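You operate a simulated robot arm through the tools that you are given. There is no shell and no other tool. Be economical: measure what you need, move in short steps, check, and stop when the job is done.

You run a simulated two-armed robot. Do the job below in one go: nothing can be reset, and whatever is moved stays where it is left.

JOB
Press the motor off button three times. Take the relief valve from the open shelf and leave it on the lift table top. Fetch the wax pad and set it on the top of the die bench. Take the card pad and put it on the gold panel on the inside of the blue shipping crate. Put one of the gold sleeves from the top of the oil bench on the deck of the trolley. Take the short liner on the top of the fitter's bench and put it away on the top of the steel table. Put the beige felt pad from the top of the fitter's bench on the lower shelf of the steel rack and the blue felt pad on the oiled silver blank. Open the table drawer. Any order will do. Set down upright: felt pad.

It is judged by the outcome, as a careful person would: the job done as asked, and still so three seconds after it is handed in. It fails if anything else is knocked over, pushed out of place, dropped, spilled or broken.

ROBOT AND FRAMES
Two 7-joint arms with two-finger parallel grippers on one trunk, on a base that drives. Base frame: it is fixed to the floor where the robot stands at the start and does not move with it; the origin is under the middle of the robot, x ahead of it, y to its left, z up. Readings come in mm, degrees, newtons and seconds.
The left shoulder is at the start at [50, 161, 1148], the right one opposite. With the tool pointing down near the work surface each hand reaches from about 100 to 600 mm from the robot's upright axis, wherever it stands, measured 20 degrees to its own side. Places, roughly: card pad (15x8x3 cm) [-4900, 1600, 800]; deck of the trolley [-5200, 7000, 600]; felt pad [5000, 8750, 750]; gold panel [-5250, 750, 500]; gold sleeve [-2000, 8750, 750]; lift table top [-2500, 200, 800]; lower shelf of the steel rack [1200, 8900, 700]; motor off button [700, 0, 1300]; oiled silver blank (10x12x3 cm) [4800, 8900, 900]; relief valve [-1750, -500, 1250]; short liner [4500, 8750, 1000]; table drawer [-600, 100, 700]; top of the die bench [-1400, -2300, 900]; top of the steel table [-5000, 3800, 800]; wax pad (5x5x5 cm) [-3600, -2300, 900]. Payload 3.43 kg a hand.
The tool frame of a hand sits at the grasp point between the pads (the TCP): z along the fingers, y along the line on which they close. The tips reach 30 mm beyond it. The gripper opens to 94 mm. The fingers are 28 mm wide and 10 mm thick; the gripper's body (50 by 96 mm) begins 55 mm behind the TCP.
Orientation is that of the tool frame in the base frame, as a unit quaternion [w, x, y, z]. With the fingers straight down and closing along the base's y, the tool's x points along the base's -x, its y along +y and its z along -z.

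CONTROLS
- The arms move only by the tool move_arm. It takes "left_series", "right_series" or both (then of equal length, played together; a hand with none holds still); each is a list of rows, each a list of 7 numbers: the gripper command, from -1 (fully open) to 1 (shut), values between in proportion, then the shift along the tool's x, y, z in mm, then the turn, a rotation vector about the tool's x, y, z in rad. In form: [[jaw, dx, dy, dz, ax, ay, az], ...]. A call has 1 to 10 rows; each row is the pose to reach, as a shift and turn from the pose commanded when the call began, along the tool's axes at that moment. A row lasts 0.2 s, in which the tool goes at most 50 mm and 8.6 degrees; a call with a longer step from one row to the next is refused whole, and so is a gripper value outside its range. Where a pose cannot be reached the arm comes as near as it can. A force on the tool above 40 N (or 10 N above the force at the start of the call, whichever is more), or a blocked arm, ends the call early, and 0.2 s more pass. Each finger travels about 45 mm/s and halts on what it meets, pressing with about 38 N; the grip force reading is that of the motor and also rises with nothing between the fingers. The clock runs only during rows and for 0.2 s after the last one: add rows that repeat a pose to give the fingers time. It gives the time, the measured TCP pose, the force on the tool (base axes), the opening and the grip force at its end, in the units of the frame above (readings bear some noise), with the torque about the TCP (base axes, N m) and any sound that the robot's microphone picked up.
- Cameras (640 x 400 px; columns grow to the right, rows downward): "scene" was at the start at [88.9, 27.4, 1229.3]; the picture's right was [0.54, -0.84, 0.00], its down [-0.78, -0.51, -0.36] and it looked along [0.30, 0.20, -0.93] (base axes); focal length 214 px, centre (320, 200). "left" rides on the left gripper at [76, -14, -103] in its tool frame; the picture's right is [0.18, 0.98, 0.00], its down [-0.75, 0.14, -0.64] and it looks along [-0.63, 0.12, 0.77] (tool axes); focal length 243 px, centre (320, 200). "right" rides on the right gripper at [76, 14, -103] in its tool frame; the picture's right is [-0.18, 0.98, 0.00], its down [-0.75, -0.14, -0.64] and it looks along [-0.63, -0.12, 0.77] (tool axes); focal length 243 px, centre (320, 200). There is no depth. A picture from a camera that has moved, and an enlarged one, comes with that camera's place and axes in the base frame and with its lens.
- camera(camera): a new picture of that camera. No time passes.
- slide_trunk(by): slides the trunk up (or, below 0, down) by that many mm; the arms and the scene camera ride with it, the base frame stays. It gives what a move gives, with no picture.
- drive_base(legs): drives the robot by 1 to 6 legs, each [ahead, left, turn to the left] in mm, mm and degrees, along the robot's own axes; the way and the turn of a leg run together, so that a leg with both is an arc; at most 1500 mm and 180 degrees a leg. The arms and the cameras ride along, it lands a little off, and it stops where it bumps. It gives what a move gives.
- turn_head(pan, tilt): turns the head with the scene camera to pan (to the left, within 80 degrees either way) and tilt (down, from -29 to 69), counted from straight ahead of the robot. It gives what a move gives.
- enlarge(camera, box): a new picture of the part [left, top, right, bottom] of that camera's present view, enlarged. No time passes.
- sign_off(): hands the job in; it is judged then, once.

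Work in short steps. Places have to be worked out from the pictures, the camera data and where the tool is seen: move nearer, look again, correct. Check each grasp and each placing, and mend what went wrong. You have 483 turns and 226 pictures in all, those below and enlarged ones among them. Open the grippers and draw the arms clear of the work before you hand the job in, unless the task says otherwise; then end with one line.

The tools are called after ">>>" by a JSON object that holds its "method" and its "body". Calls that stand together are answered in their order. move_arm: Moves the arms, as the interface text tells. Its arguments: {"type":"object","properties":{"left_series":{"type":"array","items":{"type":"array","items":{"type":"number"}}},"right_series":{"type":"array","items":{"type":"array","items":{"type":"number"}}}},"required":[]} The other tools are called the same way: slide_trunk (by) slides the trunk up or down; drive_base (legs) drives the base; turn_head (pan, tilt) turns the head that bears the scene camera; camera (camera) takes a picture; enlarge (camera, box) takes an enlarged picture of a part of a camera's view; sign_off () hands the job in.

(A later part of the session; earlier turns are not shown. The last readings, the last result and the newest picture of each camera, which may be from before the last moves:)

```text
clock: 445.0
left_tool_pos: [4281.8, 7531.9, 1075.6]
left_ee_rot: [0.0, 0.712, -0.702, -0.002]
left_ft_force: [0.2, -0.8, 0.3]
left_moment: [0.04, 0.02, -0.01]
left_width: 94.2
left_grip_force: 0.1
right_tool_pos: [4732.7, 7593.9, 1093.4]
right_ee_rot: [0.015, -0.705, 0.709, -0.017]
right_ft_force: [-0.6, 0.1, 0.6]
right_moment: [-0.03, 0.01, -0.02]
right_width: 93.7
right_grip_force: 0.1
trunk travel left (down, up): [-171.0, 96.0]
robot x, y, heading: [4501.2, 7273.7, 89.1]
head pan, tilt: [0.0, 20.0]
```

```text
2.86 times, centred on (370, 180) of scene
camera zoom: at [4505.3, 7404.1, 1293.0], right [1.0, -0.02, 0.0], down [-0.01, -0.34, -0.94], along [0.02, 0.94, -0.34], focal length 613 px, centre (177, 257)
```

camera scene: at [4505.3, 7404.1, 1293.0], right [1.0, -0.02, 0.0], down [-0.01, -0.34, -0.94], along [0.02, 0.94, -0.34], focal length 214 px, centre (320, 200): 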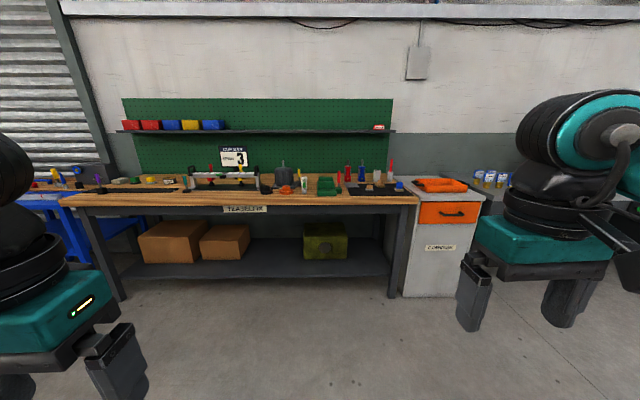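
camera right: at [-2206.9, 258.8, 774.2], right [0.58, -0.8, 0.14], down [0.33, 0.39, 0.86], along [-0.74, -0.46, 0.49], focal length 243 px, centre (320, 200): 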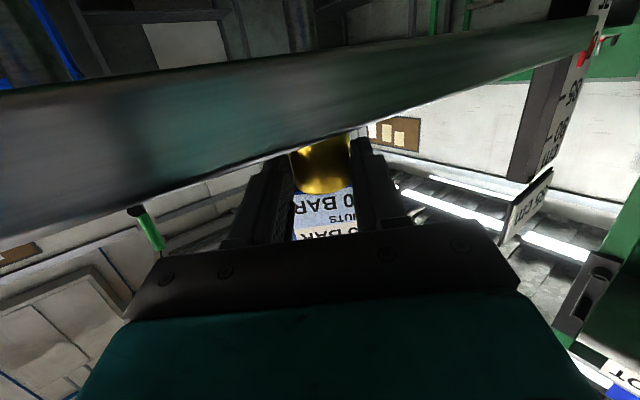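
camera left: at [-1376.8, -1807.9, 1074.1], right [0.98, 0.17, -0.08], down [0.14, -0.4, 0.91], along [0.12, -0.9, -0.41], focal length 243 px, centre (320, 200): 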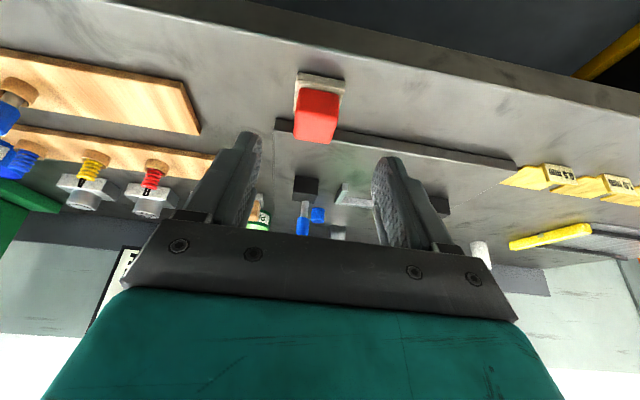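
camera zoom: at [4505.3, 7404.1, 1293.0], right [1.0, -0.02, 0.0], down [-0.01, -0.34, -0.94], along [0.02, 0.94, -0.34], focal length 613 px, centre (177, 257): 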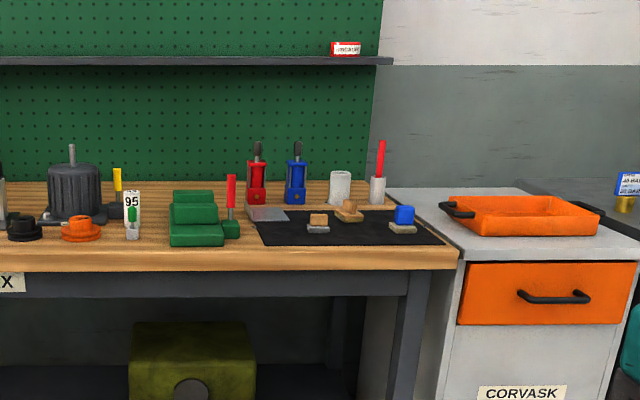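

Felt pads and the silver blank are on the black mat at the right. Drive closer for a detailed look.

>>> {"method": "drive_base", "body": {"legs": [[750, 0, 1], [0, -150, 0]]}}

>>> {"method": "turn_head", "body": {"pan": 0, "tilt": 30}}

>>> {"method": "camera", "body": {"camera": "scene"}}

```text
clock: 450.0
left_tool_pos: [4440.2, 8277.8, 1074.6]
left_ee_rot: [-0.001, 0.715, -0.699, -0.003]
left_ft_force: [0.4, 0.1, -0.1]
left_moment: [-0.01, 0.03, 0.02]
left_width: 93.9
left_grip_force: 0.1
right_tool_pos: [4889.2, 8345.1, 1092.8]
right_ee_rot: [-0.015, 0.709, -0.705, 0.017]
right_ft_force: [0.7, 0.4, 0.6]
right_moment: [-0.02, 0.01, 0.0]
right_width: 93.9
right_grip_force: 0.0
trunk travel left (down, up): [-171.0, 96.0]
robot x, y, heading: [4659.4, 8022.2, 89.3]
head pan, tilt: [0.0, 20.0]
```

```text
clock: 450.8
left_tool_pos: [4438.8, 8278.6, 1074.4]
left_ee_rot: [-0.001, 0.715, -0.699, -0.002]
left_ft_force: [-0.2, -1.1, 0.5]
left_moment: [0.02, -0.01, -0.01]
left_width: 94.2
left_grip_force: 0.1
right_tool_pos: [4889.2, 8344.7, 1092.6]
right_ee_rot: [-0.014, 0.708, -0.706, 0.017]
right_ft_force: [-0.2, 0.6, -0.6]
right_moment: [0.0, 0.01, -0.02]
right_width: 93.9
right_grip_force: 0.1
trunk travel left (down, up): [-171.0, 96.0]
robot x, y, heading: [4660.6, 8025.0, 89.1]
head pan, tilt: [0.0, 30.0]
```

```text
100 pictures are left
camera scene: at [4663.2, 8150.4, 1276.9], right [1.0, -0.01, 0.0], down [0.0, -0.5, -0.87], along [0.01, 0.87, -0.5], focal length 214 px, centre (320, 200)
```

scene: 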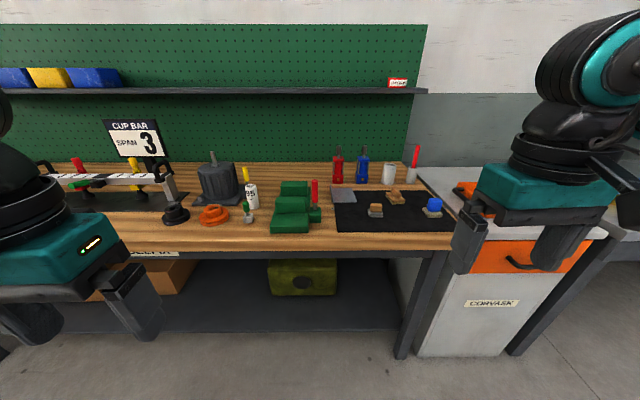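

>>> {"method": "enlarge", "body": {"camera": "scene", "box": [310, 140, 450, 235]}}

>>> {"method": "enlarge", "body": {"camera": "scene", "box": [150, 140, 330, 240]}}

```text
4.21 times, centred on (380, 188) of scene
camera zoom: at [4663.2, 8150.4, 1276.9], right [1.0, -0.01, 0.0], down [0.0, -0.5, -0.87], along [0.01, 0.87, -0.5], focal length 903 px, centre (67, 253)
```

zoom: 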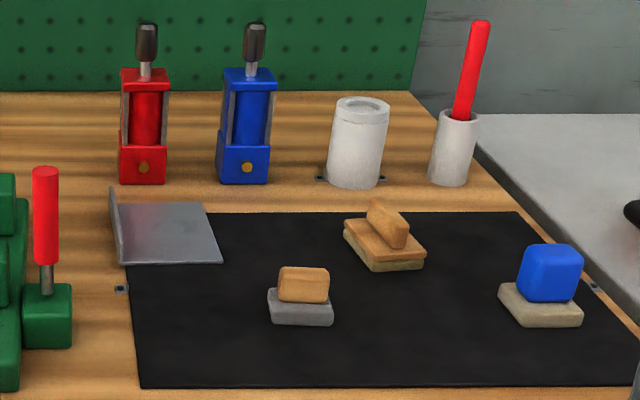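

```text
3.56 times, centred on (240, 190) of scene
camera zoom: at [4663.2, 8150.4, 1276.9], right [1.0, -0.01, 0.0], down [0.0, -0.5, -0.87], along [0.01, 0.87, -0.5], focal length 763 px, centre (604, 236)
```

zoom: 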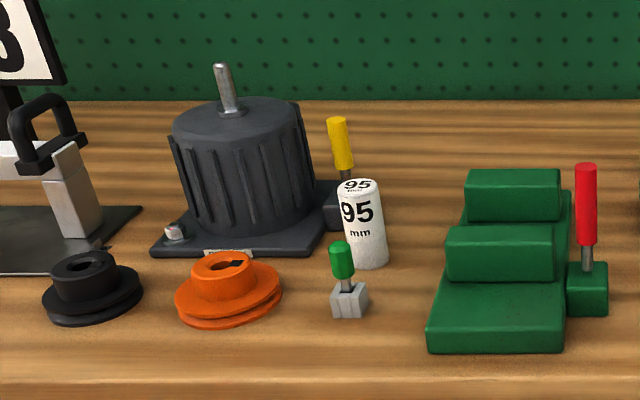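

I zoom in strongly on the three pads on the mat.

>>> {"method": "enlarge", "body": {"camera": "scene", "box": [360, 180, 450, 225]}}

```text
7.11 times, centred on (405, 202) of scene
camera zoom: at [4663.2, 8150.4, 1276.9], right [1.0, -0.01, 0.0], down [0.0, -0.5, -0.87], along [0.01, 0.87, -0.5], focal length 1525 px, centre (-284, 182)
```

zoom: 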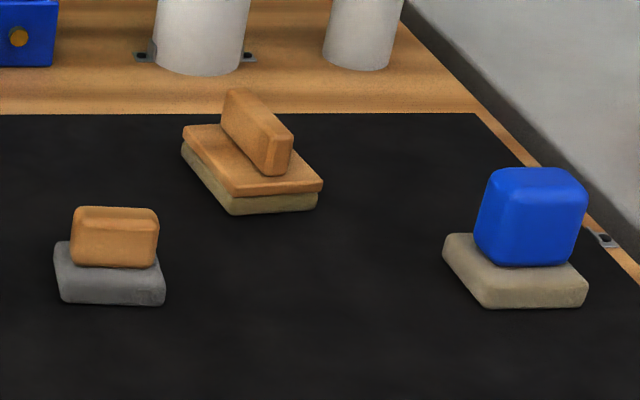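

The identity of the beige pad isn't clear; look at the other pads on the bench's left end too.

>>> {"method": "turn_head", "body": {"pan": 60, "tilt": 15}}

>>> {"method": "camera", "body": {"camera": "scene"}}

```text
clock: 452.1
left_tool_pos: [4438.3, 8278.6, 1074.3]
left_ee_rot: [-0.001, 0.715, -0.699, -0.002]
left_ft_force: [-0.4, -0.8, -0.6]
left_moment: [-0.04, 0.02, -0.01]
left_width: 94.0
left_grip_force: 0.0
right_tool_pos: [4889.0, 8343.9, 1092.5]
right_ee_rot: [-0.014, 0.708, -0.706, 0.016]
right_ft_force: [0.4, -0.1, 0.5]
right_moment: [0.02, -0.01, 0.02]
right_width: 94.1
right_grip_force: 0.1
trunk travel left (down, up): [-171.0, 96.0]
robot x, y, heading: [4660.3, 8020.0, 89.3]
head pan, tilt: [60.0, 15.0]
```

```text
96 pictures are left
camera scene: at [4581.9, 8107.5, 1301.1], right [0.51, 0.86, 0.0], down [0.22, -0.13, -0.97], along [-0.83, 0.49, -0.26], focal length 214 px, centre (320, 200)
```

scene: 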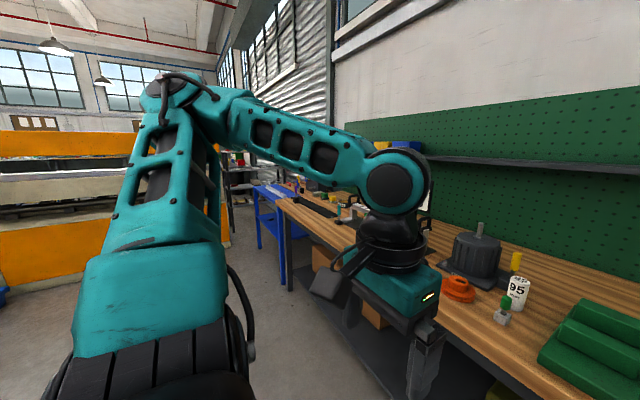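

Drive left along the bench to inspect the left group of pads.

>>> {"method": "drive_base", "body": {"legs": [[0, 1350, 0.5]]}}

>>> {"method": "turn_head", "body": {"pan": 15, "tilt": 25}}

>>> {"method": "camera", "body": {"camera": "scene"}}

```text
clock: 458.7
left_tool_pos: [3108.1, 8300.8, 1074.6]
left_ee_rot: [-0.001, 0.711, -0.704, -0.002]
left_ft_force: [-0.3, -0.3, -1.2]
left_moment: [0.02, -0.03, 0.02]
left_width: 93.9
left_grip_force: 0.0
right_tool_pos: [3558.2, 8361.6, 1093.3]
right_ee_rot: [0.015, -0.704, 0.71, -0.015]
right_ft_force: [-0.5, 0.1, 0.1]
right_moment: [-0.03, -0.02, -0.01]
right_width: 94.3
right_grip_force: 0.1
trunk travel left (down, up): [-171.0, 96.0]
robot x, y, heading: [3323.7, 8042.4, 89.0]
head pan, tilt: [60.0, 15.0]
```

```text
clock: 459.9
left_tool_pos: [3109.5, 8300.9, 1073.3]
left_ee_rot: [-0.001, 0.711, -0.703, -0.002]
left_ft_force: [-0.5, 0.6, 0.2]
left_moment: [-0.01, -0.02, 0.01]
left_width: 94.0
left_grip_force: 0.1
right_tool_pos: [3557.9, 8362.0, 1093.3]
right_ee_rot: [0.015, -0.704, 0.71, -0.016]
right_ft_force: [-0.1, 0.4, -1.1]
right_moment: [-0.02, 0.02, -0.02]
right_width: 93.9
right_grip_force: 0.0
trunk travel left (down, up): [-171.0, 96.0]
robot x, y, heading: [3328.6, 8043.1, 88.7]
head pan, tilt: [15.0, 25.0]
```

```text
95 pictures are left
camera scene: at [3306.7, 8169.2, 1284.9], right [0.97, 0.24, 0.0], down [0.1, -0.41, -0.91], along [-0.22, 0.88, -0.42], focal length 214 px, centre (320, 200)
```

scene: 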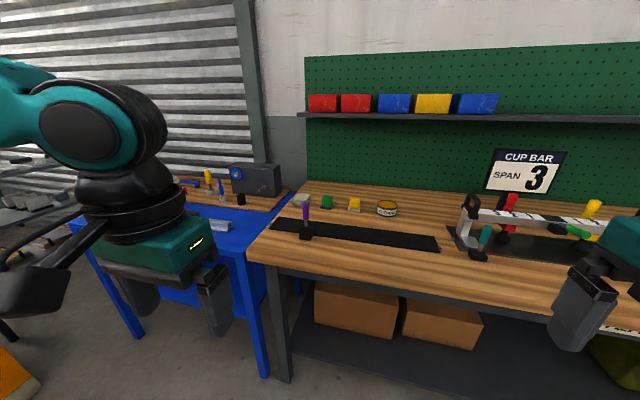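

>>> {"method": "enlarge", "body": {"camera": "scene", "box": [270, 170, 430, 250]}}

```text
4.00 times, centred on (350, 210) of scene
camera zoom: at [3306.7, 8169.2, 1284.9], right [0.97, 0.24, 0.0], down [0.1, -0.41, -0.91], along [-0.22, 0.88, -0.42], focal length 858 px, centre (200, 160)
```

zoom: 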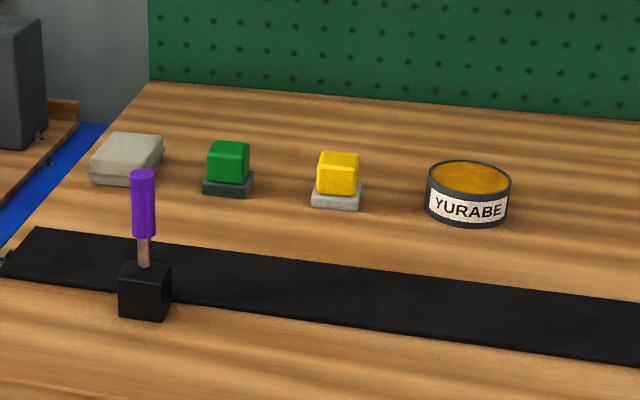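

The left group is cubes with a wax tin, and a plain folded beige stack; the mat group beside the oiled blank has felt bases (one blue-topped, one tan/beige). I go back to the mat; blue pad at about [5072, 8800, 850].

>>> {"method": "drive_base", "body": {"legs": [[0, -1500, 0], [0, -100, 1.3], [185, 0, 0]]}}

>>> {"method": "turn_head", "body": {"pan": 0, "tilt": 40}}

>>> {"method": "camera", "body": {"camera": "scene"}}

```text
clock: 469.3
left_tool_pos: [4727.8, 8444.4, 1074.2]
left_ee_rot: [0.0, 0.718, -0.697, -0.001]
left_ft_force: [1.1, 0.1, -0.4]
left_moment: [-0.03, -0.02, 0.02]
left_width: 93.9
left_grip_force: 0.1
right_tool_pos: [5175.7, 8514.3, 1093.1]
right_ee_rot: [-0.015, 0.709, -0.704, 0.016]
right_ft_force: [-0.2, -0.5, -0.4]
right_moment: [0.0, -0.01, 0.01]
right_width: 94.2
right_grip_force: 0.2
trunk travel left (down, up): [-171.0, 96.0]
robot x, y, heading: [4948.0, 8189.7, 89.7]
head pan, tilt: [15.0, 25.0]
```

```text
clock: 470.0
left_tool_pos: [4726.3, 8444.9, 1074.7]
left_ee_rot: [-0.001, 0.717, -0.697, -0.001]
left_ft_force: [0.2, -0.2, 0.1]
left_moment: [0.01, -0.01, 0.0]
left_width: 93.9
left_grip_force: 0.2
right_tool_pos: [5175.1, 8514.5, 1092.3]
right_ee_rot: [-0.015, 0.71, -0.704, 0.015]
right_ft_force: [0.0, -0.2, 0.3]
right_moment: [-0.01, -0.05, 0.01]
right_width: 93.9
right_grip_force: 0.1
trunk travel left (down, up): [-171.0, 96.0]
robot x, y, heading: [4947.6, 8192.5, 89.9]
head pan, tilt: [0.0, 40.0]
```

```text
93 pictures are left
camera scene: at [4951.4, 8312.8, 1261.6], right [1.0, 0.0, 0.0], down [0.0, -0.64, -0.77], along [0.0, 0.77, -0.64], focal length 214 px, centre (320, 200)
```

scene: 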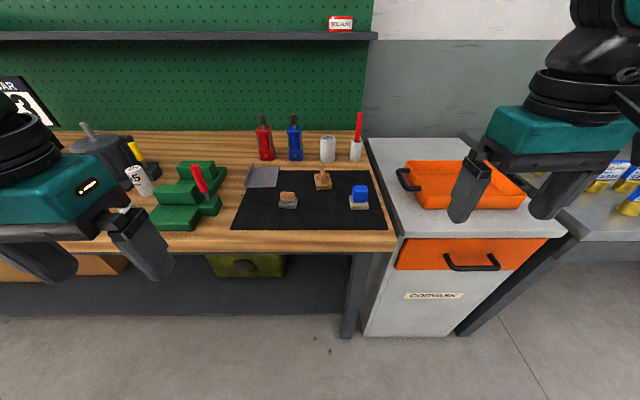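

Drive 55 mm closer, then bring the right hand pitched 30° above the blue pad.

>>> {"method": "drive_base", "body": {"legs": [[50, 0, 0]]}}

>>> {"method": "move_arm", "body": {"right_series": [[-1, -30, 18, 0, 0, -0.09, 0], [-1, -60, 36, 5, 0, -0.18, 0], [-1, -90, 54, 10, 0, -0.27, 0], [-1, -120, 72, 20, 0, -0.36, 0], [-1, -150, 92, 40, 0, -0.45, 0], [-1, -170, 108, 70, 0, -0.52, 0]]}}

>>> {"method": "camera", "body": {"camera": "right"}}

```text
clock: 470.9
left_tool_pos: [4726.5, 8494.3, 1074.6]
left_ee_rot: [-0.001, 0.718, -0.697, -0.003]
left_ft_force: [-0.3, 0.3, -0.3]
left_moment: [0.01, 0.0, -0.01]
left_width: 94.0
left_grip_force: 0.1
right_tool_pos: [5176.8, 8562.6, 1093.6]
right_ee_rot: [-0.015, 0.71, -0.704, 0.016]
right_ft_force: [0.2, 0.4, 0.4]
right_moment: [-0.04, 0.0, 0.02]
right_width: 94.3
right_grip_force: 0.0
trunk travel left (down, up): [-171.0, 96.0]
robot x, y, heading: [4949.2, 8241.1, 89.9]
head pan, tilt: [0.0, 40.0]
```

```text
clock: 472.4
left_tool_pos: [4727.0, 8494.5, 1074.7]
left_ee_rot: [0.0, 0.717, -0.697, -0.001]
left_ft_force: [-0.2, -0.3, -0.9]
left_moment: [0.01, -0.02, 0.02]
left_width: 94.1
left_grip_force: 0.1
right_tool_pos: [5069.4, 8731.8, 1018.0]
right_ee_rot: [-0.196, 0.689, -0.677, -0.167]
right_ft_force: [0.0, -0.6, 0.7]
right_moment: [-0.02, -0.01, 0.0]
right_width: 94.1
right_grip_force: 0.1
trunk travel left (down, up): [-171.0, 96.0]
robot x, y, heading: [4948.4, 8241.6, 89.7]
head pan, tilt: [0.0, 40.0]
```

```text
92 pictures are left
camera right: at [5053.7, 8614.0, 1068.9], right [-0.99, 0.15, 0.05], down [0.1, 0.34, 0.94], along [0.13, 0.93, -0.35], focal length 243 px, centre (320, 200)
```

right: 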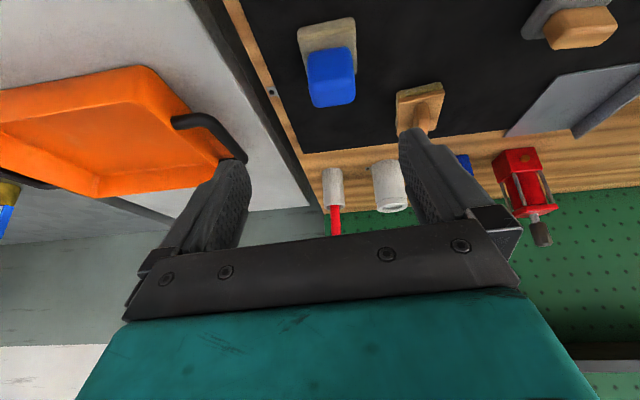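

Blue pad centre ≈ [5061, 8777]. Approach along the fingers, stop ~25 mm short to check.

>>> {"method": "move_arm", "body": {"right_series": [[-0.8, 5, 3, 30, 0, 0, 0], [-0.7, 10, 6, 60, 0, 0, 0], [-0.7, 15, 8, 92, 0, 0, 0]]}}

>>> {"method": "camera", "body": {"camera": "right"}}

```text
clock: 473.1
left_tool_pos: [4727.5, 8494.5, 1074.4]
left_ee_rot: [0.0, 0.717, -0.697, -0.002]
left_ft_force: [0.0, 0.0, -0.9]
left_moment: [0.0, 0.0, 0.01]
left_width: 93.9
left_grip_force: 0.0
right_tool_pos: [5065.8, 8763.4, 928.5]
right_ee_rot: [-0.195, 0.69, -0.677, -0.167]
right_ft_force: [0.1, 0.5, 0.2]
right_moment: [0.0, -0.01, 0.02]
right_width: 79.8
right_grip_force: 0.0
trunk travel left (down, up): [-171.0, 96.0]
robot x, y, heading: [4949.0, 8241.9, 89.9]
head pan, tilt: [0.0, 40.0]
```

```text
91 pictures are left
camera right: at [5049.7, 8646.5, 979.6], right [-0.99, 0.15, 0.05], down [0.1, 0.34, 0.94], along [0.12, 0.93, -0.35], focal length 243 px, centre (320, 200)
```

right: 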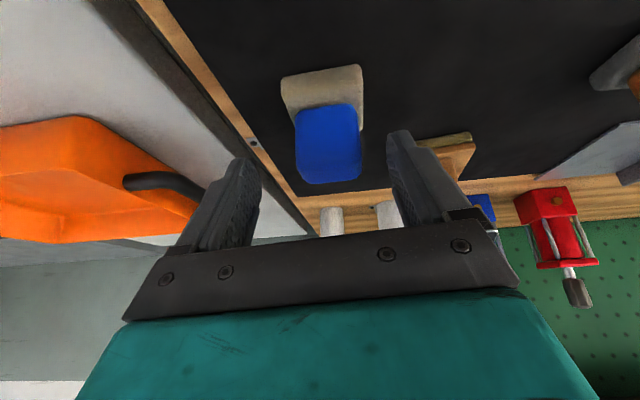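

Aligned; go the last 25 mm and close.

>>> {"method": "move_arm", "body": {"right_series": [[-0.7, -2, 3, 13, 0, 0, 0], [-0.7, -4, 6, 25, 0, 0, 0], [-0.2, -4, 6, 25, 0, 0, 0], [0.4, -4, 6, 25, 0, 0, 0], [1, -4, 6, 25, 0, 0, 0], [1, -4, 6, 25, 0, 0, 0]]}}

>>> {"method": "camera", "body": {"camera": "right"}}

```text
clock: 474.6
left_tool_pos: [4727.6, 8494.9, 1075.1]
left_ee_rot: [0.0, 0.717, -0.697, -0.002]
left_ft_force: [0.1, -0.2, 0.2]
left_moment: [-0.01, 0.04, 0.01]
left_width: 94.0
left_grip_force: 0.0
right_tool_pos: [5059.4, 8780.2, 911.0]
right_ee_rot: [-0.195, 0.69, -0.676, -0.167]
right_ft_force: [-1.1, 0.6, -0.2]
right_moment: [0.06, 0.03, -0.02]
right_width: 43.6
right_grip_force: 38.1
trunk travel left (down, up): [-171.0, 96.0]
robot x, y, heading: [4951.4, 8240.3, 89.9]
head pan, tilt: [0.0, 40.0]
```

```text
90 pictures are left
camera right: at [5044.6, 8662.8, 960.9], right [-0.99, 0.15, 0.05], down [0.1, 0.34, 0.94], along [0.13, 0.93, -0.35], focal length 243 px, centre (320, 200)
```

right: 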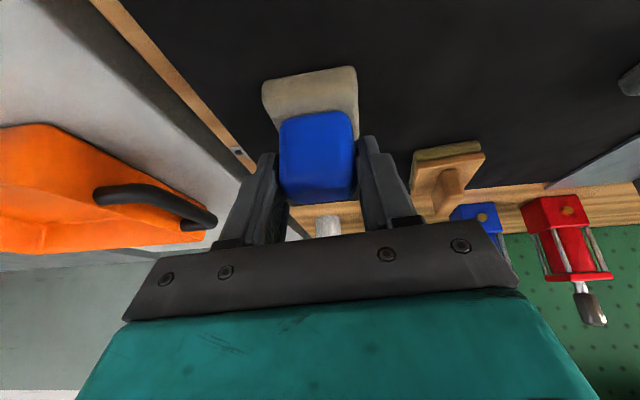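

Gripped the blue block (43.6 mm). Lift 120 mm straight up.

>>> {"method": "move_arm", "body": {"right_series": [[1, -10, 0, -17, 0, 0, 0], [1, -25, 0, -43, 0, 0, 0], [1, -45, 0, -78, 0, 0, 0], [1, -60, 0, -104, 0, 0, 0]]}}

>>> {"method": "camera", "body": {"camera": "right"}}

>>> {"method": "camera", "body": {"camera": "scene"}}

```text
clock: 475.6
left_tool_pos: [4727.5, 8494.3, 1074.1]
left_ee_rot: [0.0, 0.717, -0.697, -0.002]
left_ft_force: [0.2, 0.0, 0.1]
left_moment: [0.03, 0.01, -0.03]
left_width: 93.9
left_grip_force: 0.1
right_tool_pos: [5056.5, 8779.8, 1031.3]
right_ee_rot: [-0.195, 0.69, -0.677, -0.167]
right_ft_force: [-0.7, 0.1, -1.9]
right_moment: [0.01, 0.03, 0.02]
right_width: 43.7
right_grip_force: 38.1
trunk travel left (down, up): [-171.0, 96.0]
robot x, y, heading: [4950.3, 8240.3, 89.8]
head pan, tilt: [0.0, 40.0]
```

```text
89 pictures are left
camera right: at [5040.3, 8662.2, 1083.1], right [-0.99, 0.15, 0.05], down [0.1, 0.34, 0.94], along [0.13, 0.93, -0.35], focal length 243 px, centre (320, 200)
```

right: 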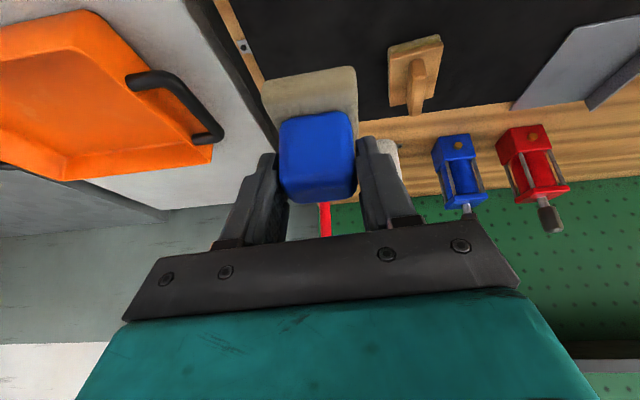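

```text
88 pictures are left
camera scene: at [4951.6, 8361.8, 1261.5], right [1.0, 0.0, 0.0], down [0.0, -0.64, -0.77], along [0.0, 0.77, -0.64], focal length 214 px, centre (320, 200)
```

scene: 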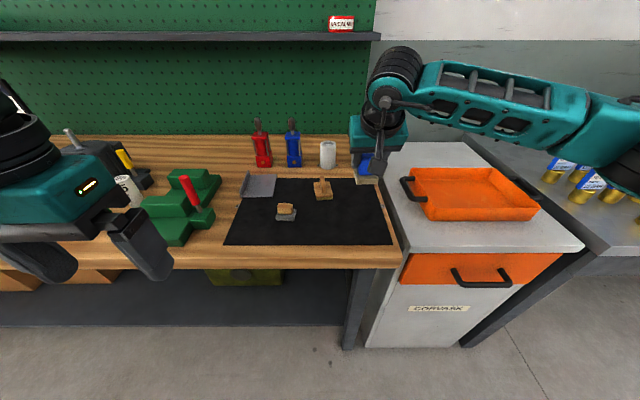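

The whole pad (block + felt base) came up. Raise the trunk, draw in a little, shift left, and turn left 25° so the right shoulder gets nearer to the silver blank.

>>> {"method": "slide_trunk", "body": {"by": 90}}

>>> {"method": "move_arm", "body": {"right_series": [[1, 35, 0, -20, 0, 0, 0], [1, 70, 0, -40, 0, 0, 0]]}}

>>> {"method": "drive_base", "body": {"legs": [[0, 285, 0], [0, 0, 25]]}}

>>> {"method": "camera", "body": {"camera": "scene"}}

```text
clock: 476.8
left_tool_pos: [4725.5, 8493.0, 1164.6]
left_ee_rot: [-0.001, 0.716, -0.698, -0.002]
left_ft_force: [0.7, -0.9, 0.6]
left_moment: [0.01, -0.01, 0.0]
left_width: 94.1
left_grip_force: 0.0
right_tool_pos: [5056.1, 8780.1, 1121.0]
right_ee_rot: [-0.195, 0.69, -0.677, -0.167]
right_ft_force: [0.3, 0.8, -0.5]
right_moment: [0.02, 0.0, 0.01]
right_width: 43.6
right_grip_force: 38.2
trunk travel left (down, up): [-261.0, 6.0]
robot x, y, heading: [4949.3, 8236.6, 89.8]
head pan, tilt: [0.0, 40.0]
```

```text
clock: 477.4
left_tool_pos: [4727.3, 8495.1, 1165.4]
left_ee_rot: [0.0, 0.717, -0.697, -0.002]
left_ft_force: [-0.5, 0.2, -0.8]
left_moment: [0.0, 0.02, -0.01]
left_width: 94.0
left_grip_force: 0.1
right_tool_pos: [5055.6, 8699.7, 1122.4]
right_ee_rot: [-0.196, 0.69, -0.676, -0.168]
right_ft_force: [1.4, 0.2, -0.6]
right_moment: [-0.04, 0.0, 0.02]
right_width: 44.1
right_grip_force: 37.1
trunk travel left (down, up): [-261.0, 6.0]
robot x, y, heading: [4948.9, 8242.5, 89.7]
head pan, tilt: [0.0, 40.0]
```

```text
clock: 480.6
left_tool_pos: [4357.5, 8378.1, 1164.3]
left_ee_rot: [-0.001, 0.85, -0.527, -0.002]
left_ft_force: [-0.4, 0.3, 0.0]
left_moment: [0.01, -0.02, -0.03]
left_width: 94.0
left_grip_force: 0.1
right_tool_pos: [4570.3, 8703.3, 1121.5]
right_ee_rot: [-0.155, 0.819, -0.512, -0.205]
right_ft_force: [-0.6, 0.8, 0.1]
right_moment: [-0.01, -0.04, 0.04]
right_width: 43.7
right_grip_force: 38.4
trunk travel left (down, up): [-261.0, 6.0]
robot x, y, heading: [4662.6, 8240.5, 114.6]
head pan, tilt: [0.0, 40.0]
```

```text
87 pictures are left
camera scene: at [4616.7, 8351.3, 1351.5], right [0.91, 0.42, 0.0], down [0.27, -0.58, -0.77], along [-0.32, 0.7, -0.64], focal length 214 px, centre (320, 200)
```

scene: 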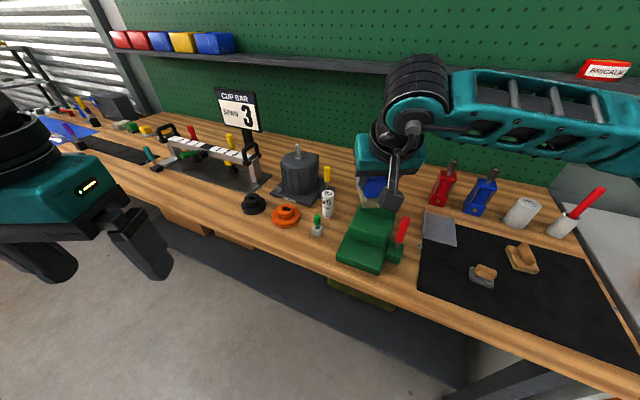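

Blank centre ≈ [4765, 8925]. Move the pad over it at height, undoing the yaw.

>>> {"method": "move_arm", "body": {"right_series": [[1, -10, -33, 7, 0.03, 0.003, 0.054], [1, -20, -66, 15, 0.062, 0.005, 0.108], [1, -30, -99, 22, 0.093, 0.008, 0.162], [1, -40, -132, 30, 0.124, 0.011, 0.216], [1, -50, -165, 37, 0.155, 0.014, 0.27], [1, -60, -198, 44, 0.186, 0.016, 0.324], [1, -70, -230, 52, 0.216, 0.019, 0.378], [1, -78, -258, 58, 0.216, 0.019, 0.378]]}}

>>> {"method": "camera", "body": {"camera": "right"}}

```text
clock: 482.4
left_tool_pos: [4358.1, 8379.1, 1164.1]
left_ee_rot: [-0.001, 0.85, -0.527, -0.001]
left_ft_force: [-0.3, -0.5, 1.0]
left_moment: [0.04, -0.04, 0.02]
left_width: 94.0
left_grip_force: 0.0
right_tool_pos: [4763.9, 8903.2, 1121.1]
right_ee_rot: [-0.196, 0.689, -0.678, -0.167]
right_ft_force: [-0.1, -0.2, -0.5]
right_moment: [0.01, -0.02, -0.02]
right_width: 43.8
right_grip_force: 38.2
trunk travel left (down, up): [-261.0, 6.0]
robot x, y, heading: [4665.8, 8242.1, 114.7]
head pan, tilt: [0.0, 40.0]
```

```text
86 pictures are left
camera right: at [4749.1, 8786.3, 1171.8], right [-0.99, 0.16, 0.05], down [0.1, 0.34, 0.94], along [0.13, 0.93, -0.35], focal length 243 px, centre (320, 200)
```

right: 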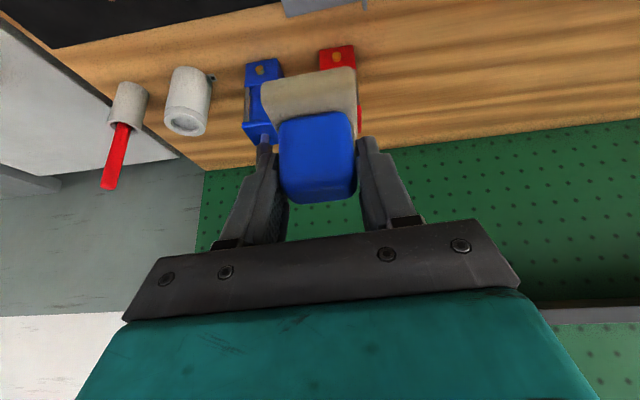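

Lower 140 mm and check alignment on the blank.

>>> {"method": "move_arm", "body": {"right_series": [[1, 20, 2, 35, 0, 0, 0], [1, 40, 4, 70, 0, 0, 0], [1, 60, 6, 104, 0, 0, 0], [1, 72, 6, 125, 0, 0, 0]]}}

>>> {"method": "camera", "body": {"camera": "right"}}

>>> {"method": "enlarge", "body": {"camera": "scene", "box": [360, 160, 540, 290]}}

```text
clock: 483.4
left_tool_pos: [4356.3, 8379.1, 1164.7]
left_ee_rot: [0.0, 0.85, -0.528, -0.003]
left_ft_force: [-0.3, 0.8, 0.1]
left_moment: [0.02, 0.02, -0.04]
left_width: 94.0
left_grip_force: 0.2
right_tool_pos: [4764.1, 8901.4, 978.1]
right_ee_rot: [-0.195, 0.689, -0.678, -0.167]
right_ft_force: [1.2, -0.3, -0.5]
right_moment: [0.02, 0.02, 0.02]
right_width: 43.8
right_grip_force: 38.3
trunk travel left (down, up): [-261.0, 6.0]
robot x, y, heading: [4667.9, 8240.7, 114.1]
head pan, tilt: [0.0, 40.0]
```

```text
85 pictures are left
camera right: at [4748.0, 8784.1, 1028.8], right [-0.99, 0.15, 0.05], down [0.1, 0.34, 0.94], along [0.13, 0.93, -0.35], focal length 243 px, centre (320, 200)
```

right: 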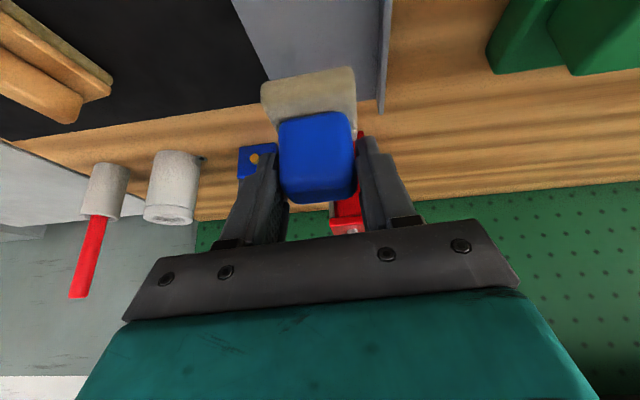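

```text
3.08 times, centred on (450, 225) of scene
camera zoom: at [4616.9, 8351.6, 1351.6], right [0.91, 0.42, 0.0], down [0.27, -0.58, -0.77], along [-0.32, 0.7, -0.64], focal length 660 px, centre (-80, 123)
```

zoom: 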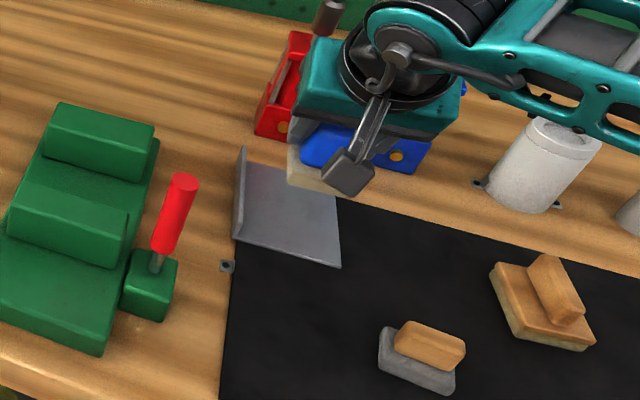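

Blank spans x 4722–4814, y 8868–8980. Shift 19 mm deeper, 6 mm right, and lower to near contact.

>>> {"method": "move_arm", "body": {"right_series": [[1, -16, -6, 10, 0, 0, 0], [1, -4, -6, 31, 0, 0, 0], [1, 8, -6, 52, 0, 0, 0], [1, 11, -6, 57, 0, 0, 0], [1, 13, -6, 60, 0, 0, 0]]}}

>>> {"method": "enlarge", "body": {"camera": "scene", "box": [360, 160, 540, 290]}}

```text
clock: 484.6
left_tool_pos: [4358.5, 8378.3, 1165.3]
left_ee_rot: [0.001, 0.85, -0.527, -0.002]
left_ft_force: [-0.4, -0.5, -0.4]
left_moment: [-0.01, 0.02, -0.01]
left_width: 93.9
left_grip_force: 0.1
right_tool_pos: [4771.6, 8920.4, 918.4]
right_ee_rot: [-0.196, 0.689, -0.677, -0.166]
right_ft_force: [-0.2, 0.8, -1.7]
right_moment: [0.0, -0.02, -0.01]
right_width: 43.6
right_grip_force: 37.7
trunk travel left (down, up): [-261.0, 6.0]
robot x, y, heading: [4667.0, 8241.3, 114.7]
head pan, tilt: [0.0, 40.0]
```

```text
3.08 times, centred on (450, 225) of scene
camera zoom: at [4616.9, 8351.6, 1351.5], right [0.91, 0.42, 0.0], down [0.27, -0.58, -0.77], along [-0.32, 0.7, -0.64], focal length 660 px, centre (-80, 123)
```

zoom: 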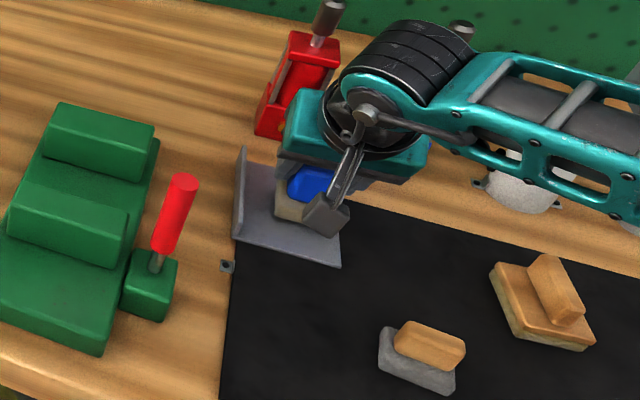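

Pad is over the blank's middle. Lower in 2–3 mm steps to contact.

>>> {"method": "move_arm", "body": {"right_series": [[1, 1, 0, 2, 0, 0, 0], [1, 2.2, 0, 4, 0, 0, 0], [1, 3.4, 0, 6, 0, 0, 0], [1, 4.5, 0, 8, 0, 0, 0]]}}

```text
clock: 485.6
left_tool_pos: [4358.9, 8376.2, 1165.5]
left_ee_rot: [-0.001, 0.85, -0.527, -0.002]
left_ft_force: [0.2, 0.1, -0.3]
left_moment: [0.0, 0.03, -0.01]
left_width: 93.9
left_grip_force: 0.1
right_tool_pos: [4772.3, 8920.6, 914.3]
right_ee_rot: [-0.197, 0.688, -0.677, -0.17]
right_ft_force: [2.3, -2.1, 15.9]
right_moment: [-0.36, 0.28, 0.03]
right_width: 43.7
right_grip_force: 37.9
trunk travel left (down, up): [-261.0, 6.0]
robot x, y, heading: [4671.6, 8241.6, 114.9]
head pan, tilt: [0.0, 40.0]
```

Contact (16 N). Release and back out along the fingers.

>>> {"method": "move_arm", "body": {"right_series": [[0.7, -1, 0, -2, 0, 0, 0], [0, -1, 0, -2, 0, 0, 0], [-0.5, -1, 0, -2, 0, 0, 0], [-0.6, -1, 0, -2, 0, 0, 0], [-0.6, 0, 0, -25, 0, 0, 0], [-0.6, 0, 0, -60, 0, 0, 0], [-0.6, 0, 0, -100, 0, 0, 0], [-0.6, 0, 0, -140, 0, 0, 0]]}}

>>> {"method": "camera", "body": {"camera": "right"}}

>>> {"method": "enlarge", "body": {"camera": "scene", "box": [360, 160, 540, 290]}}

```text
clock: 487.4
left_tool_pos: [4358.5, 8378.3, 1163.5]
left_ee_rot: [-0.001, 0.85, -0.527, -0.001]
left_ft_force: [0.6, 0.0, -1.4]
left_moment: [0.0, -0.01, -0.06]
left_width: 93.8
left_grip_force: 0.0
right_tool_pos: [4768.7, 8848.8, 1031.8]
right_ee_rot: [-0.197, 0.688, -0.678, -0.167]
right_ft_force: [-0.1, 0.1, -0.1]
right_moment: [-0.02, -0.02, -0.01]
right_width: 75.2
right_grip_force: 0.1
trunk travel left (down, up): [-261.0, 6.0]
robot x, y, heading: [4667.9, 8241.4, 114.6]
head pan, tilt: [0.0, 40.0]
```

```text
82 pictures are left
camera right: at [4752.9, 8731.4, 1083.3], right [-0.99, 0.15, 0.05], down [0.1, 0.34, 0.94], along [0.13, 0.93, -0.35], focal length 243 px, centre (320, 200)
```

right: 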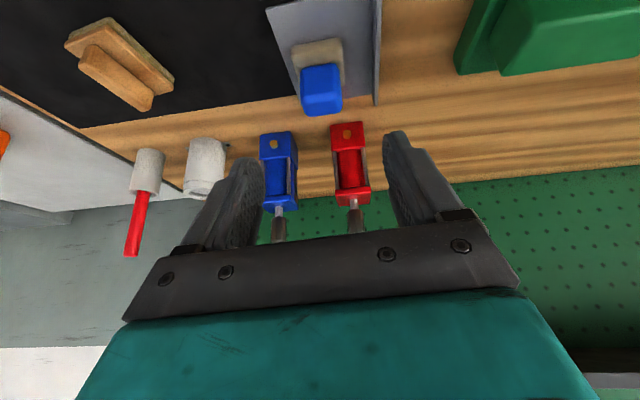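

```text
3.08 times, centred on (450, 225) of scene
camera zoom: at [4616.8, 8350.9, 1351.6], right [0.91, 0.42, 0.0], down [0.27, -0.58, -0.77], along [-0.32, 0.7, -0.64], focal length 660 px, centre (-80, 123)
```

zoom: 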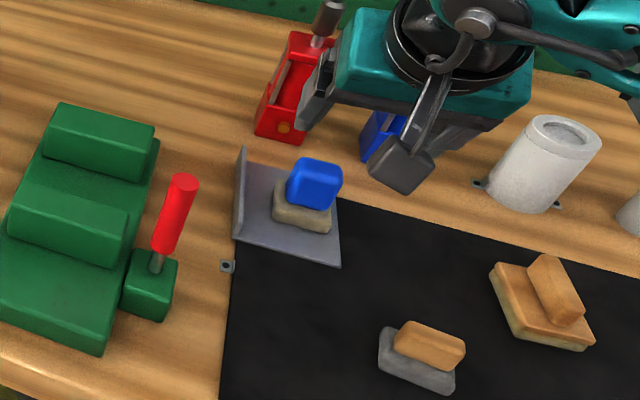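

Blue felt pad sits upright on the silver blank. Zoom tightly on the two remaining pads to decide which is the beige felt pad.

>>> {"method": "enlarge", "body": {"camera": "scene", "box": [460, 235, 560, 295]}}

```text
6.40 times, centred on (510, 265) of scene
camera zoom: at [4616.8, 8350.9, 1351.6], right [0.91, 0.42, 0.0], down [0.27, -0.58, -0.77], along [-0.32, 0.7, -0.64], focal length 1373 px, centre (-896, -216)
```

zoom: 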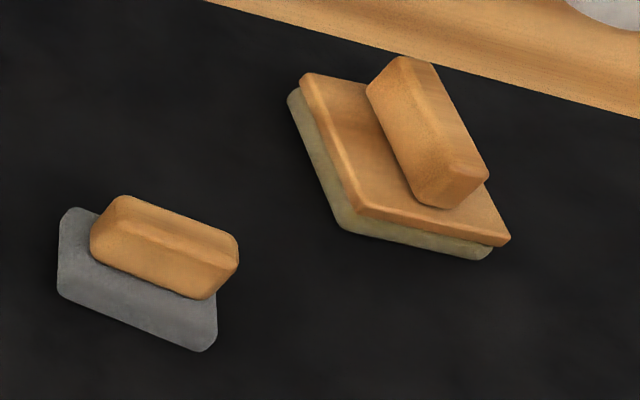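

The wood handles are alike; the soles differ: grey on one, beige felt on the other (same felt as the blue pad's). So the right one (≈[4963, 8881]) is the beige felt pad; its handle runs along y. Reposition for it.

>>> {"method": "drive_base", "body": {"legs": [[-85, -148, 0]]}}

>>> {"method": "slide_trunk", "body": {"by": -100}}

>>> {"method": "move_arm", "body": {"right_series": [[-0.3, 0, 0, 0, 0, -0.13, 0], [-0.3, 0, 0, 0, 0, -0.26, 0], [-0.3, 0, 0, 0, 0, -0.26, 0]]}}

>>> {"method": "camera", "body": {"camera": "right"}}

```text
clock: 488.9
left_tool_pos: [4526.5, 8361.8, 1165.4]
left_ee_rot: [0.0, 0.85, -0.527, -0.002]
left_ft_force: [0.6, 0.7, 0.5]
left_moment: [0.0, 0.01, 0.0]
left_width: 94.0
left_grip_force: 0.1
right_tool_pos: [4938.5, 8831.7, 1032.9]
right_ee_rot: [-0.196, 0.689, -0.678, -0.166]
right_ft_force: [0.4, -0.1, 0.0]
right_moment: [0.01, 0.01, 0.01]
right_width: 75.2
right_grip_force: 0.0
trunk travel left (down, up): [-261.0, 6.0]
robot x, y, heading: [4836.6, 8225.3, 114.2]
head pan, tilt: [0.0, 40.0]
```

```text
clock: 490.2
left_tool_pos: [4524.9, 8362.1, 1064.7]
left_ee_rot: [0.0, 0.849, -0.528, -0.002]
left_ft_force: [-0.1, 0.3, -0.3]
left_moment: [0.0, -0.03, 0.01]
left_width: 94.0
left_grip_force: 0.1
right_tool_pos: [4936.5, 8831.6, 932.5]
right_ee_rot: [-0.196, 0.688, -0.679, -0.166]
right_ft_force: [0.4, 0.1, 0.5]
right_moment: [0.0, 0.01, -0.04]
right_width: 75.5
right_grip_force: 0.1
trunk travel left (down, up): [-161.0, 106.0]
robot x, y, heading: [4832.9, 8222.1, 114.4]
head pan, tilt: [0.0, 40.0]
```

```text
clock: 491.0
left_tool_pos: [4525.1, 8361.7, 1064.4]
left_ee_rot: [0.0, 0.85, -0.527, -0.002]
left_ft_force: [0.2, 0.1, 0.2]
left_moment: [-0.02, 0.0, -0.02]
left_width: 94.1
left_grip_force: 0.1
right_tool_pos: [4938.2, 8832.2, 932.4]
right_ee_rot: [-0.282, 0.661, -0.647, -0.254]
right_ft_force: [-0.5, -0.2, 0.4]
right_moment: [0.01, -0.03, 0.03]
right_width: 61.2
right_grip_force: 0.0
trunk travel left (down, up): [-161.0, 106.0]
robot x, y, heading: [4832.9, 8222.9, 114.3]
head pan, tilt: [0.0, 40.0]
```

```text
79 pictures are left
camera right: at [4922.8, 8705.2, 950.9], right [-0.99, 0.13, 0.09], down [0.1, 0.08, 0.99], along [0.12, 0.99, -0.1], focal length 243 px, centre (320, 200)
```

right: 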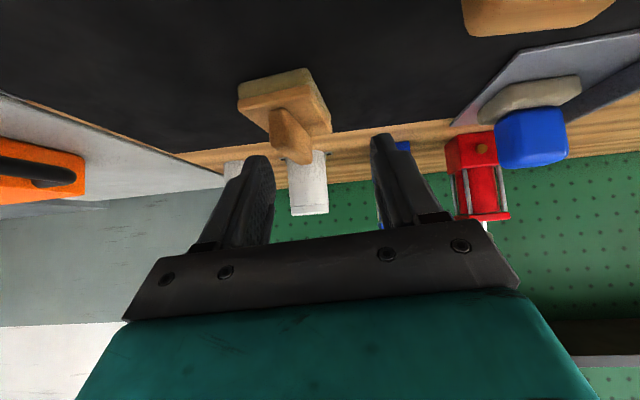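

Handle centre ≈ [4961, 8878]. Align (with a small yaw) and approach.

>>> {"method": "move_arm", "body": {"right_series": [[-0.2, -2, -12, 5, -0.045, -0.003, -0.046], [-0.2, -4, -23, 15, -0.091, -0.006, -0.092], [-0.2, -7, -23, 30, -0.091, -0.006, -0.092]]}}

>>> {"method": "camera", "body": {"camera": "right"}}

>>> {"method": "enlarge", "body": {"camera": "scene", "box": [320, 150, 500, 280]}}

```text
clock: 491.8
left_tool_pos: [4525.0, 8361.1, 1064.5]
left_ee_rot: [-0.001, 0.85, -0.528, -0.002]
left_ft_force: [-0.1, -0.1, -0.7]
left_moment: [0.02, 0.0, -0.03]
left_width: 94.2
left_grip_force: 0.0
right_tool_pos: [4960.8, 8857.8, 916.2]
right_ee_rot: [-0.266, 0.701, -0.603, -0.273]
right_ft_force: [0.3, 0.0, -0.2]
right_moment: [-0.01, 0.03, 0.02]
right_width: 56.4
right_grip_force: 0.1
trunk travel left (down, up): [-161.0, 106.0]
robot x, y, heading: [4836.2, 8224.9, 114.6]
head pan, tilt: [0.0, 40.0]
```

```text
78 pictures are left
camera right: at [4962.7, 8730.6, 934.7], right [-1.0, 0.0, 0.09], down [0.09, 0.1, 0.99], along [-0.01, 1.0, -0.1], focal length 243 px, centre (320, 200)
```

right: 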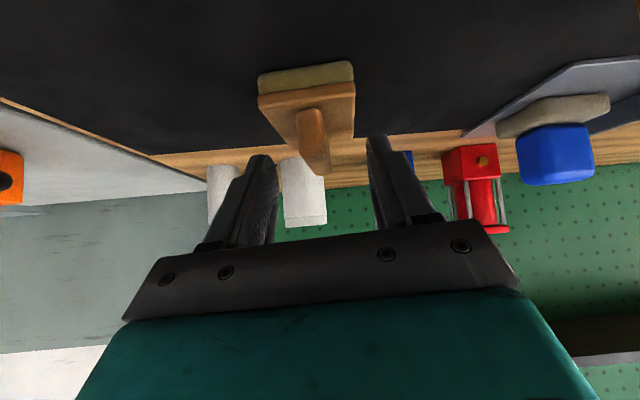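

```text
3.08 times, centred on (410, 215) of scene
camera zoom: at [4784.0, 8334.4, 1251.5], right [0.91, 0.41, 0.0], down [0.27, -0.59, -0.77], along [-0.32, 0.7, -0.64], focal length 660 px, centre (43, 154)
```

zoom: 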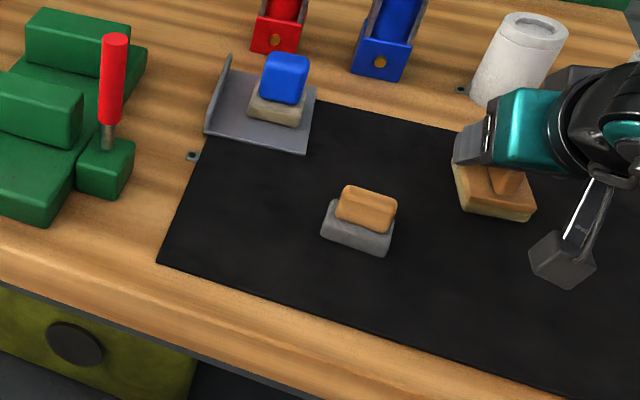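

Centred on the handle. Advance 16 mm and close.

>>> {"method": "move_arm", "body": {"right_series": [[-0.2, -1, 0, 8, 0, 0, 0], [-0.2, -1, 0, 16, 0, 0, 0], [0.3, -1, 0, 16, 0, 0, 0], [0.8, -1, 0, 16, 0, 0, 0], [1, -1, 0, 16, 0, 0, 0], [1, -1, 0, 16, 0, 0, 0]]}}

>>> {"method": "camera", "body": {"camera": "right"}}

```text
clock: 493.2
left_tool_pos: [4525.6, 8362.2, 1063.9]
left_ee_rot: [0.0, 0.85, -0.528, -0.002]
left_ft_force: [0.3, 0.9, 0.7]
left_moment: [-0.01, -0.02, 0.03]
left_width: 94.1
left_grip_force: 0.1
right_tool_pos: [4961.0, 8869.9, 906.8]
right_ee_rot: [-0.267, 0.7, -0.604, -0.273]
right_ft_force: [1.8, 2.1, 3.7]
right_moment: [0.17, -0.02, -0.1]
right_width: 17.2
right_grip_force: 38.1
trunk travel left (down, up): [-161.0, 106.0]
robot x, y, heading: [4834.4, 8224.2, 114.6]
head pan, tilt: [0.0, 40.0]
```

```text
76 pictures are left
camera right: at [4962.6, 8742.6, 924.9], right [-1.0, 0.0, 0.09], down [0.09, 0.1, 0.99], along [-0.01, 1.0, -0.1], focal length 243 px, centre (320, 200)
```

right: 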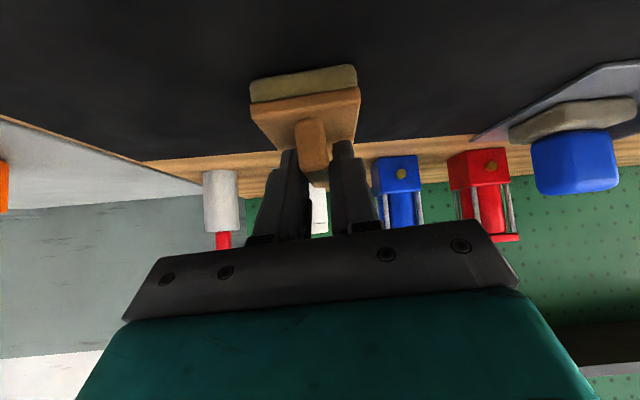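

Handle gripped (17 mm). Lift straight up 130 mm.

>>> {"method": "move_arm", "body": {"right_series": [[1, -14, 0, -14, 0, 0, 0], [1, -42, 0, -42, 0, 0, 0], [1, -70, 0, -70, 0, 0, 0], [1, -92, 0, -92, 0, 0, 0]]}}

>>> {"method": "enlarge", "body": {"camera": "scene", "box": [320, 110, 560, 280]}}

```text
clock: 494.2
left_tool_pos: [4524.4, 8362.3, 1064.5]
left_ee_rot: [-0.001, 0.85, -0.527, -0.001]
left_ft_force: [0.3, 0.5, 0.8]
left_moment: [0.02, 0.0, 0.0]
left_width: 93.9
left_grip_force: 0.1
right_tool_pos: [4954.8, 8868.1, 1034.5]
right_ee_rot: [-0.265, 0.702, -0.603, -0.272]
right_ft_force: [0.6, -0.2, -0.8]
right_moment: [-0.02, 0.0, -0.01]
right_width: 17.0
right_grip_force: 38.7
trunk travel left (down, up): [-161.0, 106.0]
robot x, y, heading: [4832.5, 8225.1, 114.0]
head pan, tilt: [0.0, 40.0]
```

```text
2.35 times, centred on (440, 195) of scene
camera zoom: at [4784.0, 8334.1, 1251.5], right [0.91, 0.41, 0.0], down [0.27, -0.59, -0.77], along [-0.32, 0.7, -0.64], focal length 505 px, centre (38, 212)
```

zoom: 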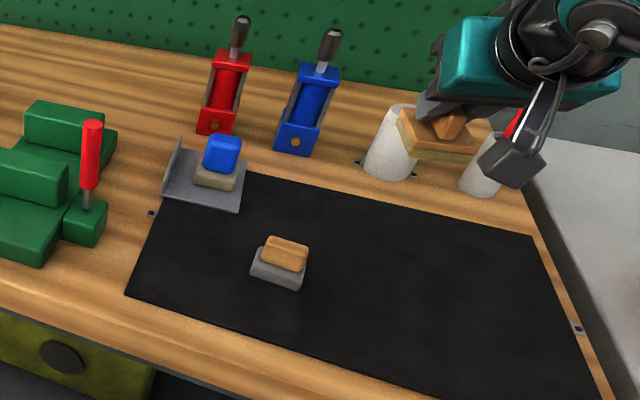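

The whole beige felt pad is lifted. Draw the right hand in and up, then reposition for the short liner ("95 mm" cylinder at ≈[4425, 8834]) with the left hand.

>>> {"method": "move_arm", "body": {"right_series": [[1, 15, 0, -45, 0, 0, 0], [1, 40, 0, -80, 0, 0, 0], [1, 65, 0, -115, 0, 0, 0], [1, 95, 0, -150, 0, 0, 0], [1, 125, 0, -185, 0, 0, 0], [1, 155, 0, -215, 0, 0, 0]]}}

>>> {"method": "drive_base", "body": {"legs": [[-60, 0, 0], [0, 0, -24], [0, 270, 0], [0, 0, -20]]}}

>>> {"method": "turn_head", "body": {"pan": 20, "tilt": 40}}

>>> {"method": "camera", "body": {"camera": "scene"}}

```text
clock: 495.6
left_tool_pos: [4525.8, 8361.8, 1064.4]
left_ee_rot: [-0.001, 0.85, -0.527, -0.001]
left_ft_force: [0.7, -0.8, -0.1]
left_moment: [-0.03, -0.01, 0.04]
left_width: 94.2
left_grip_force: 0.0
right_tool_pos: [4975.6, 8675.3, 1125.8]
right_ee_rot: [-0.265, 0.701, -0.604, -0.27]
right_ft_force: [-0.5, 0.2, -0.5]
right_moment: [0.0, -0.01, 0.0]
right_width: 17.0
right_grip_force: 38.5
right hand out of reach, approached as far as the arm can: row 4, 5, 6
trunk travel left (down, up): [-161.0, 106.0]
robot x, y, heading: [4836.9, 8224.4, 114.4]
head pan, tilt: [0.0, 40.0]
```

```text
clock: 500.5
left_tool_pos: [4458.5, 8483.2, 1065.1]
left_ee_rot: [0.001, -0.586, 0.81, 0.002]
left_ft_force: [-0.1, -0.1, -0.5]
left_moment: [0.0, 0.0, 0.01]
left_width: 93.8
left_grip_force: 0.0
right_tool_pos: [5000.8, 8390.8, 1126.0]
right_ee_rot: [0.348, -0.42, 0.824, 0.151]
right_ft_force: [0.1, 0.0, -0.4]
right_moment: [0.01, 0.02, -0.01]
right_width: 17.0
right_grip_force: 37.8
trunk travel left (down, up): [-161.0, 106.0]
robot x, y, heading: [4582.7, 8169.5, 70.0]
head pan, tilt: [0.0, 40.0]
```

```text
clock: 501.3
left_tool_pos: [4459.5, 8482.6, 1064.7]
left_ee_rot: [0.002, -0.586, 0.811, 0.001]
left_ft_force: [-0.9, 0.3, -0.7]
left_moment: [0.0, 0.01, -0.04]
left_width: 93.9
left_grip_force: 0.2
right_tool_pos: [5000.1, 8391.1, 1125.6]
right_ee_rot: [0.347, -0.42, 0.825, 0.15]
right_ft_force: [-0.6, -0.7, -0.4]
right_moment: [0.02, 0.0, -0.02]
right_width: 17.2
right_grip_force: 38.1
trunk travel left (down, up): [-161.0, 106.0]
robot x, y, heading: [4579.3, 8168.0, 69.8]
head pan, tilt: [20.0, 40.0]
```

```text
74 pictures are left
camera scene: at [4597.4, 8287.7, 1251.5], right [1.0, 0.0, 0.0], down [0.0, -0.64, -0.77], along [0.0, 0.77, -0.64], focal length 214 px, centre (320, 200)
```

scene: 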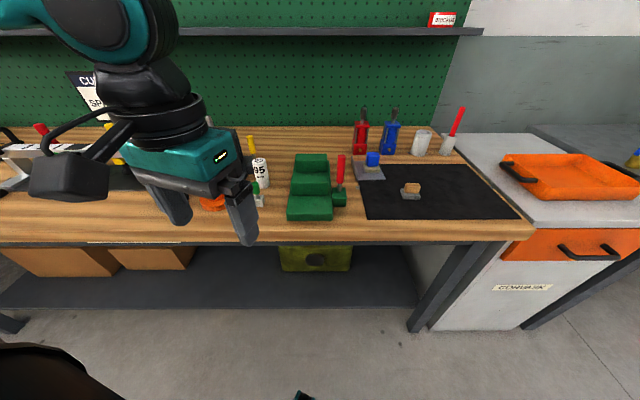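

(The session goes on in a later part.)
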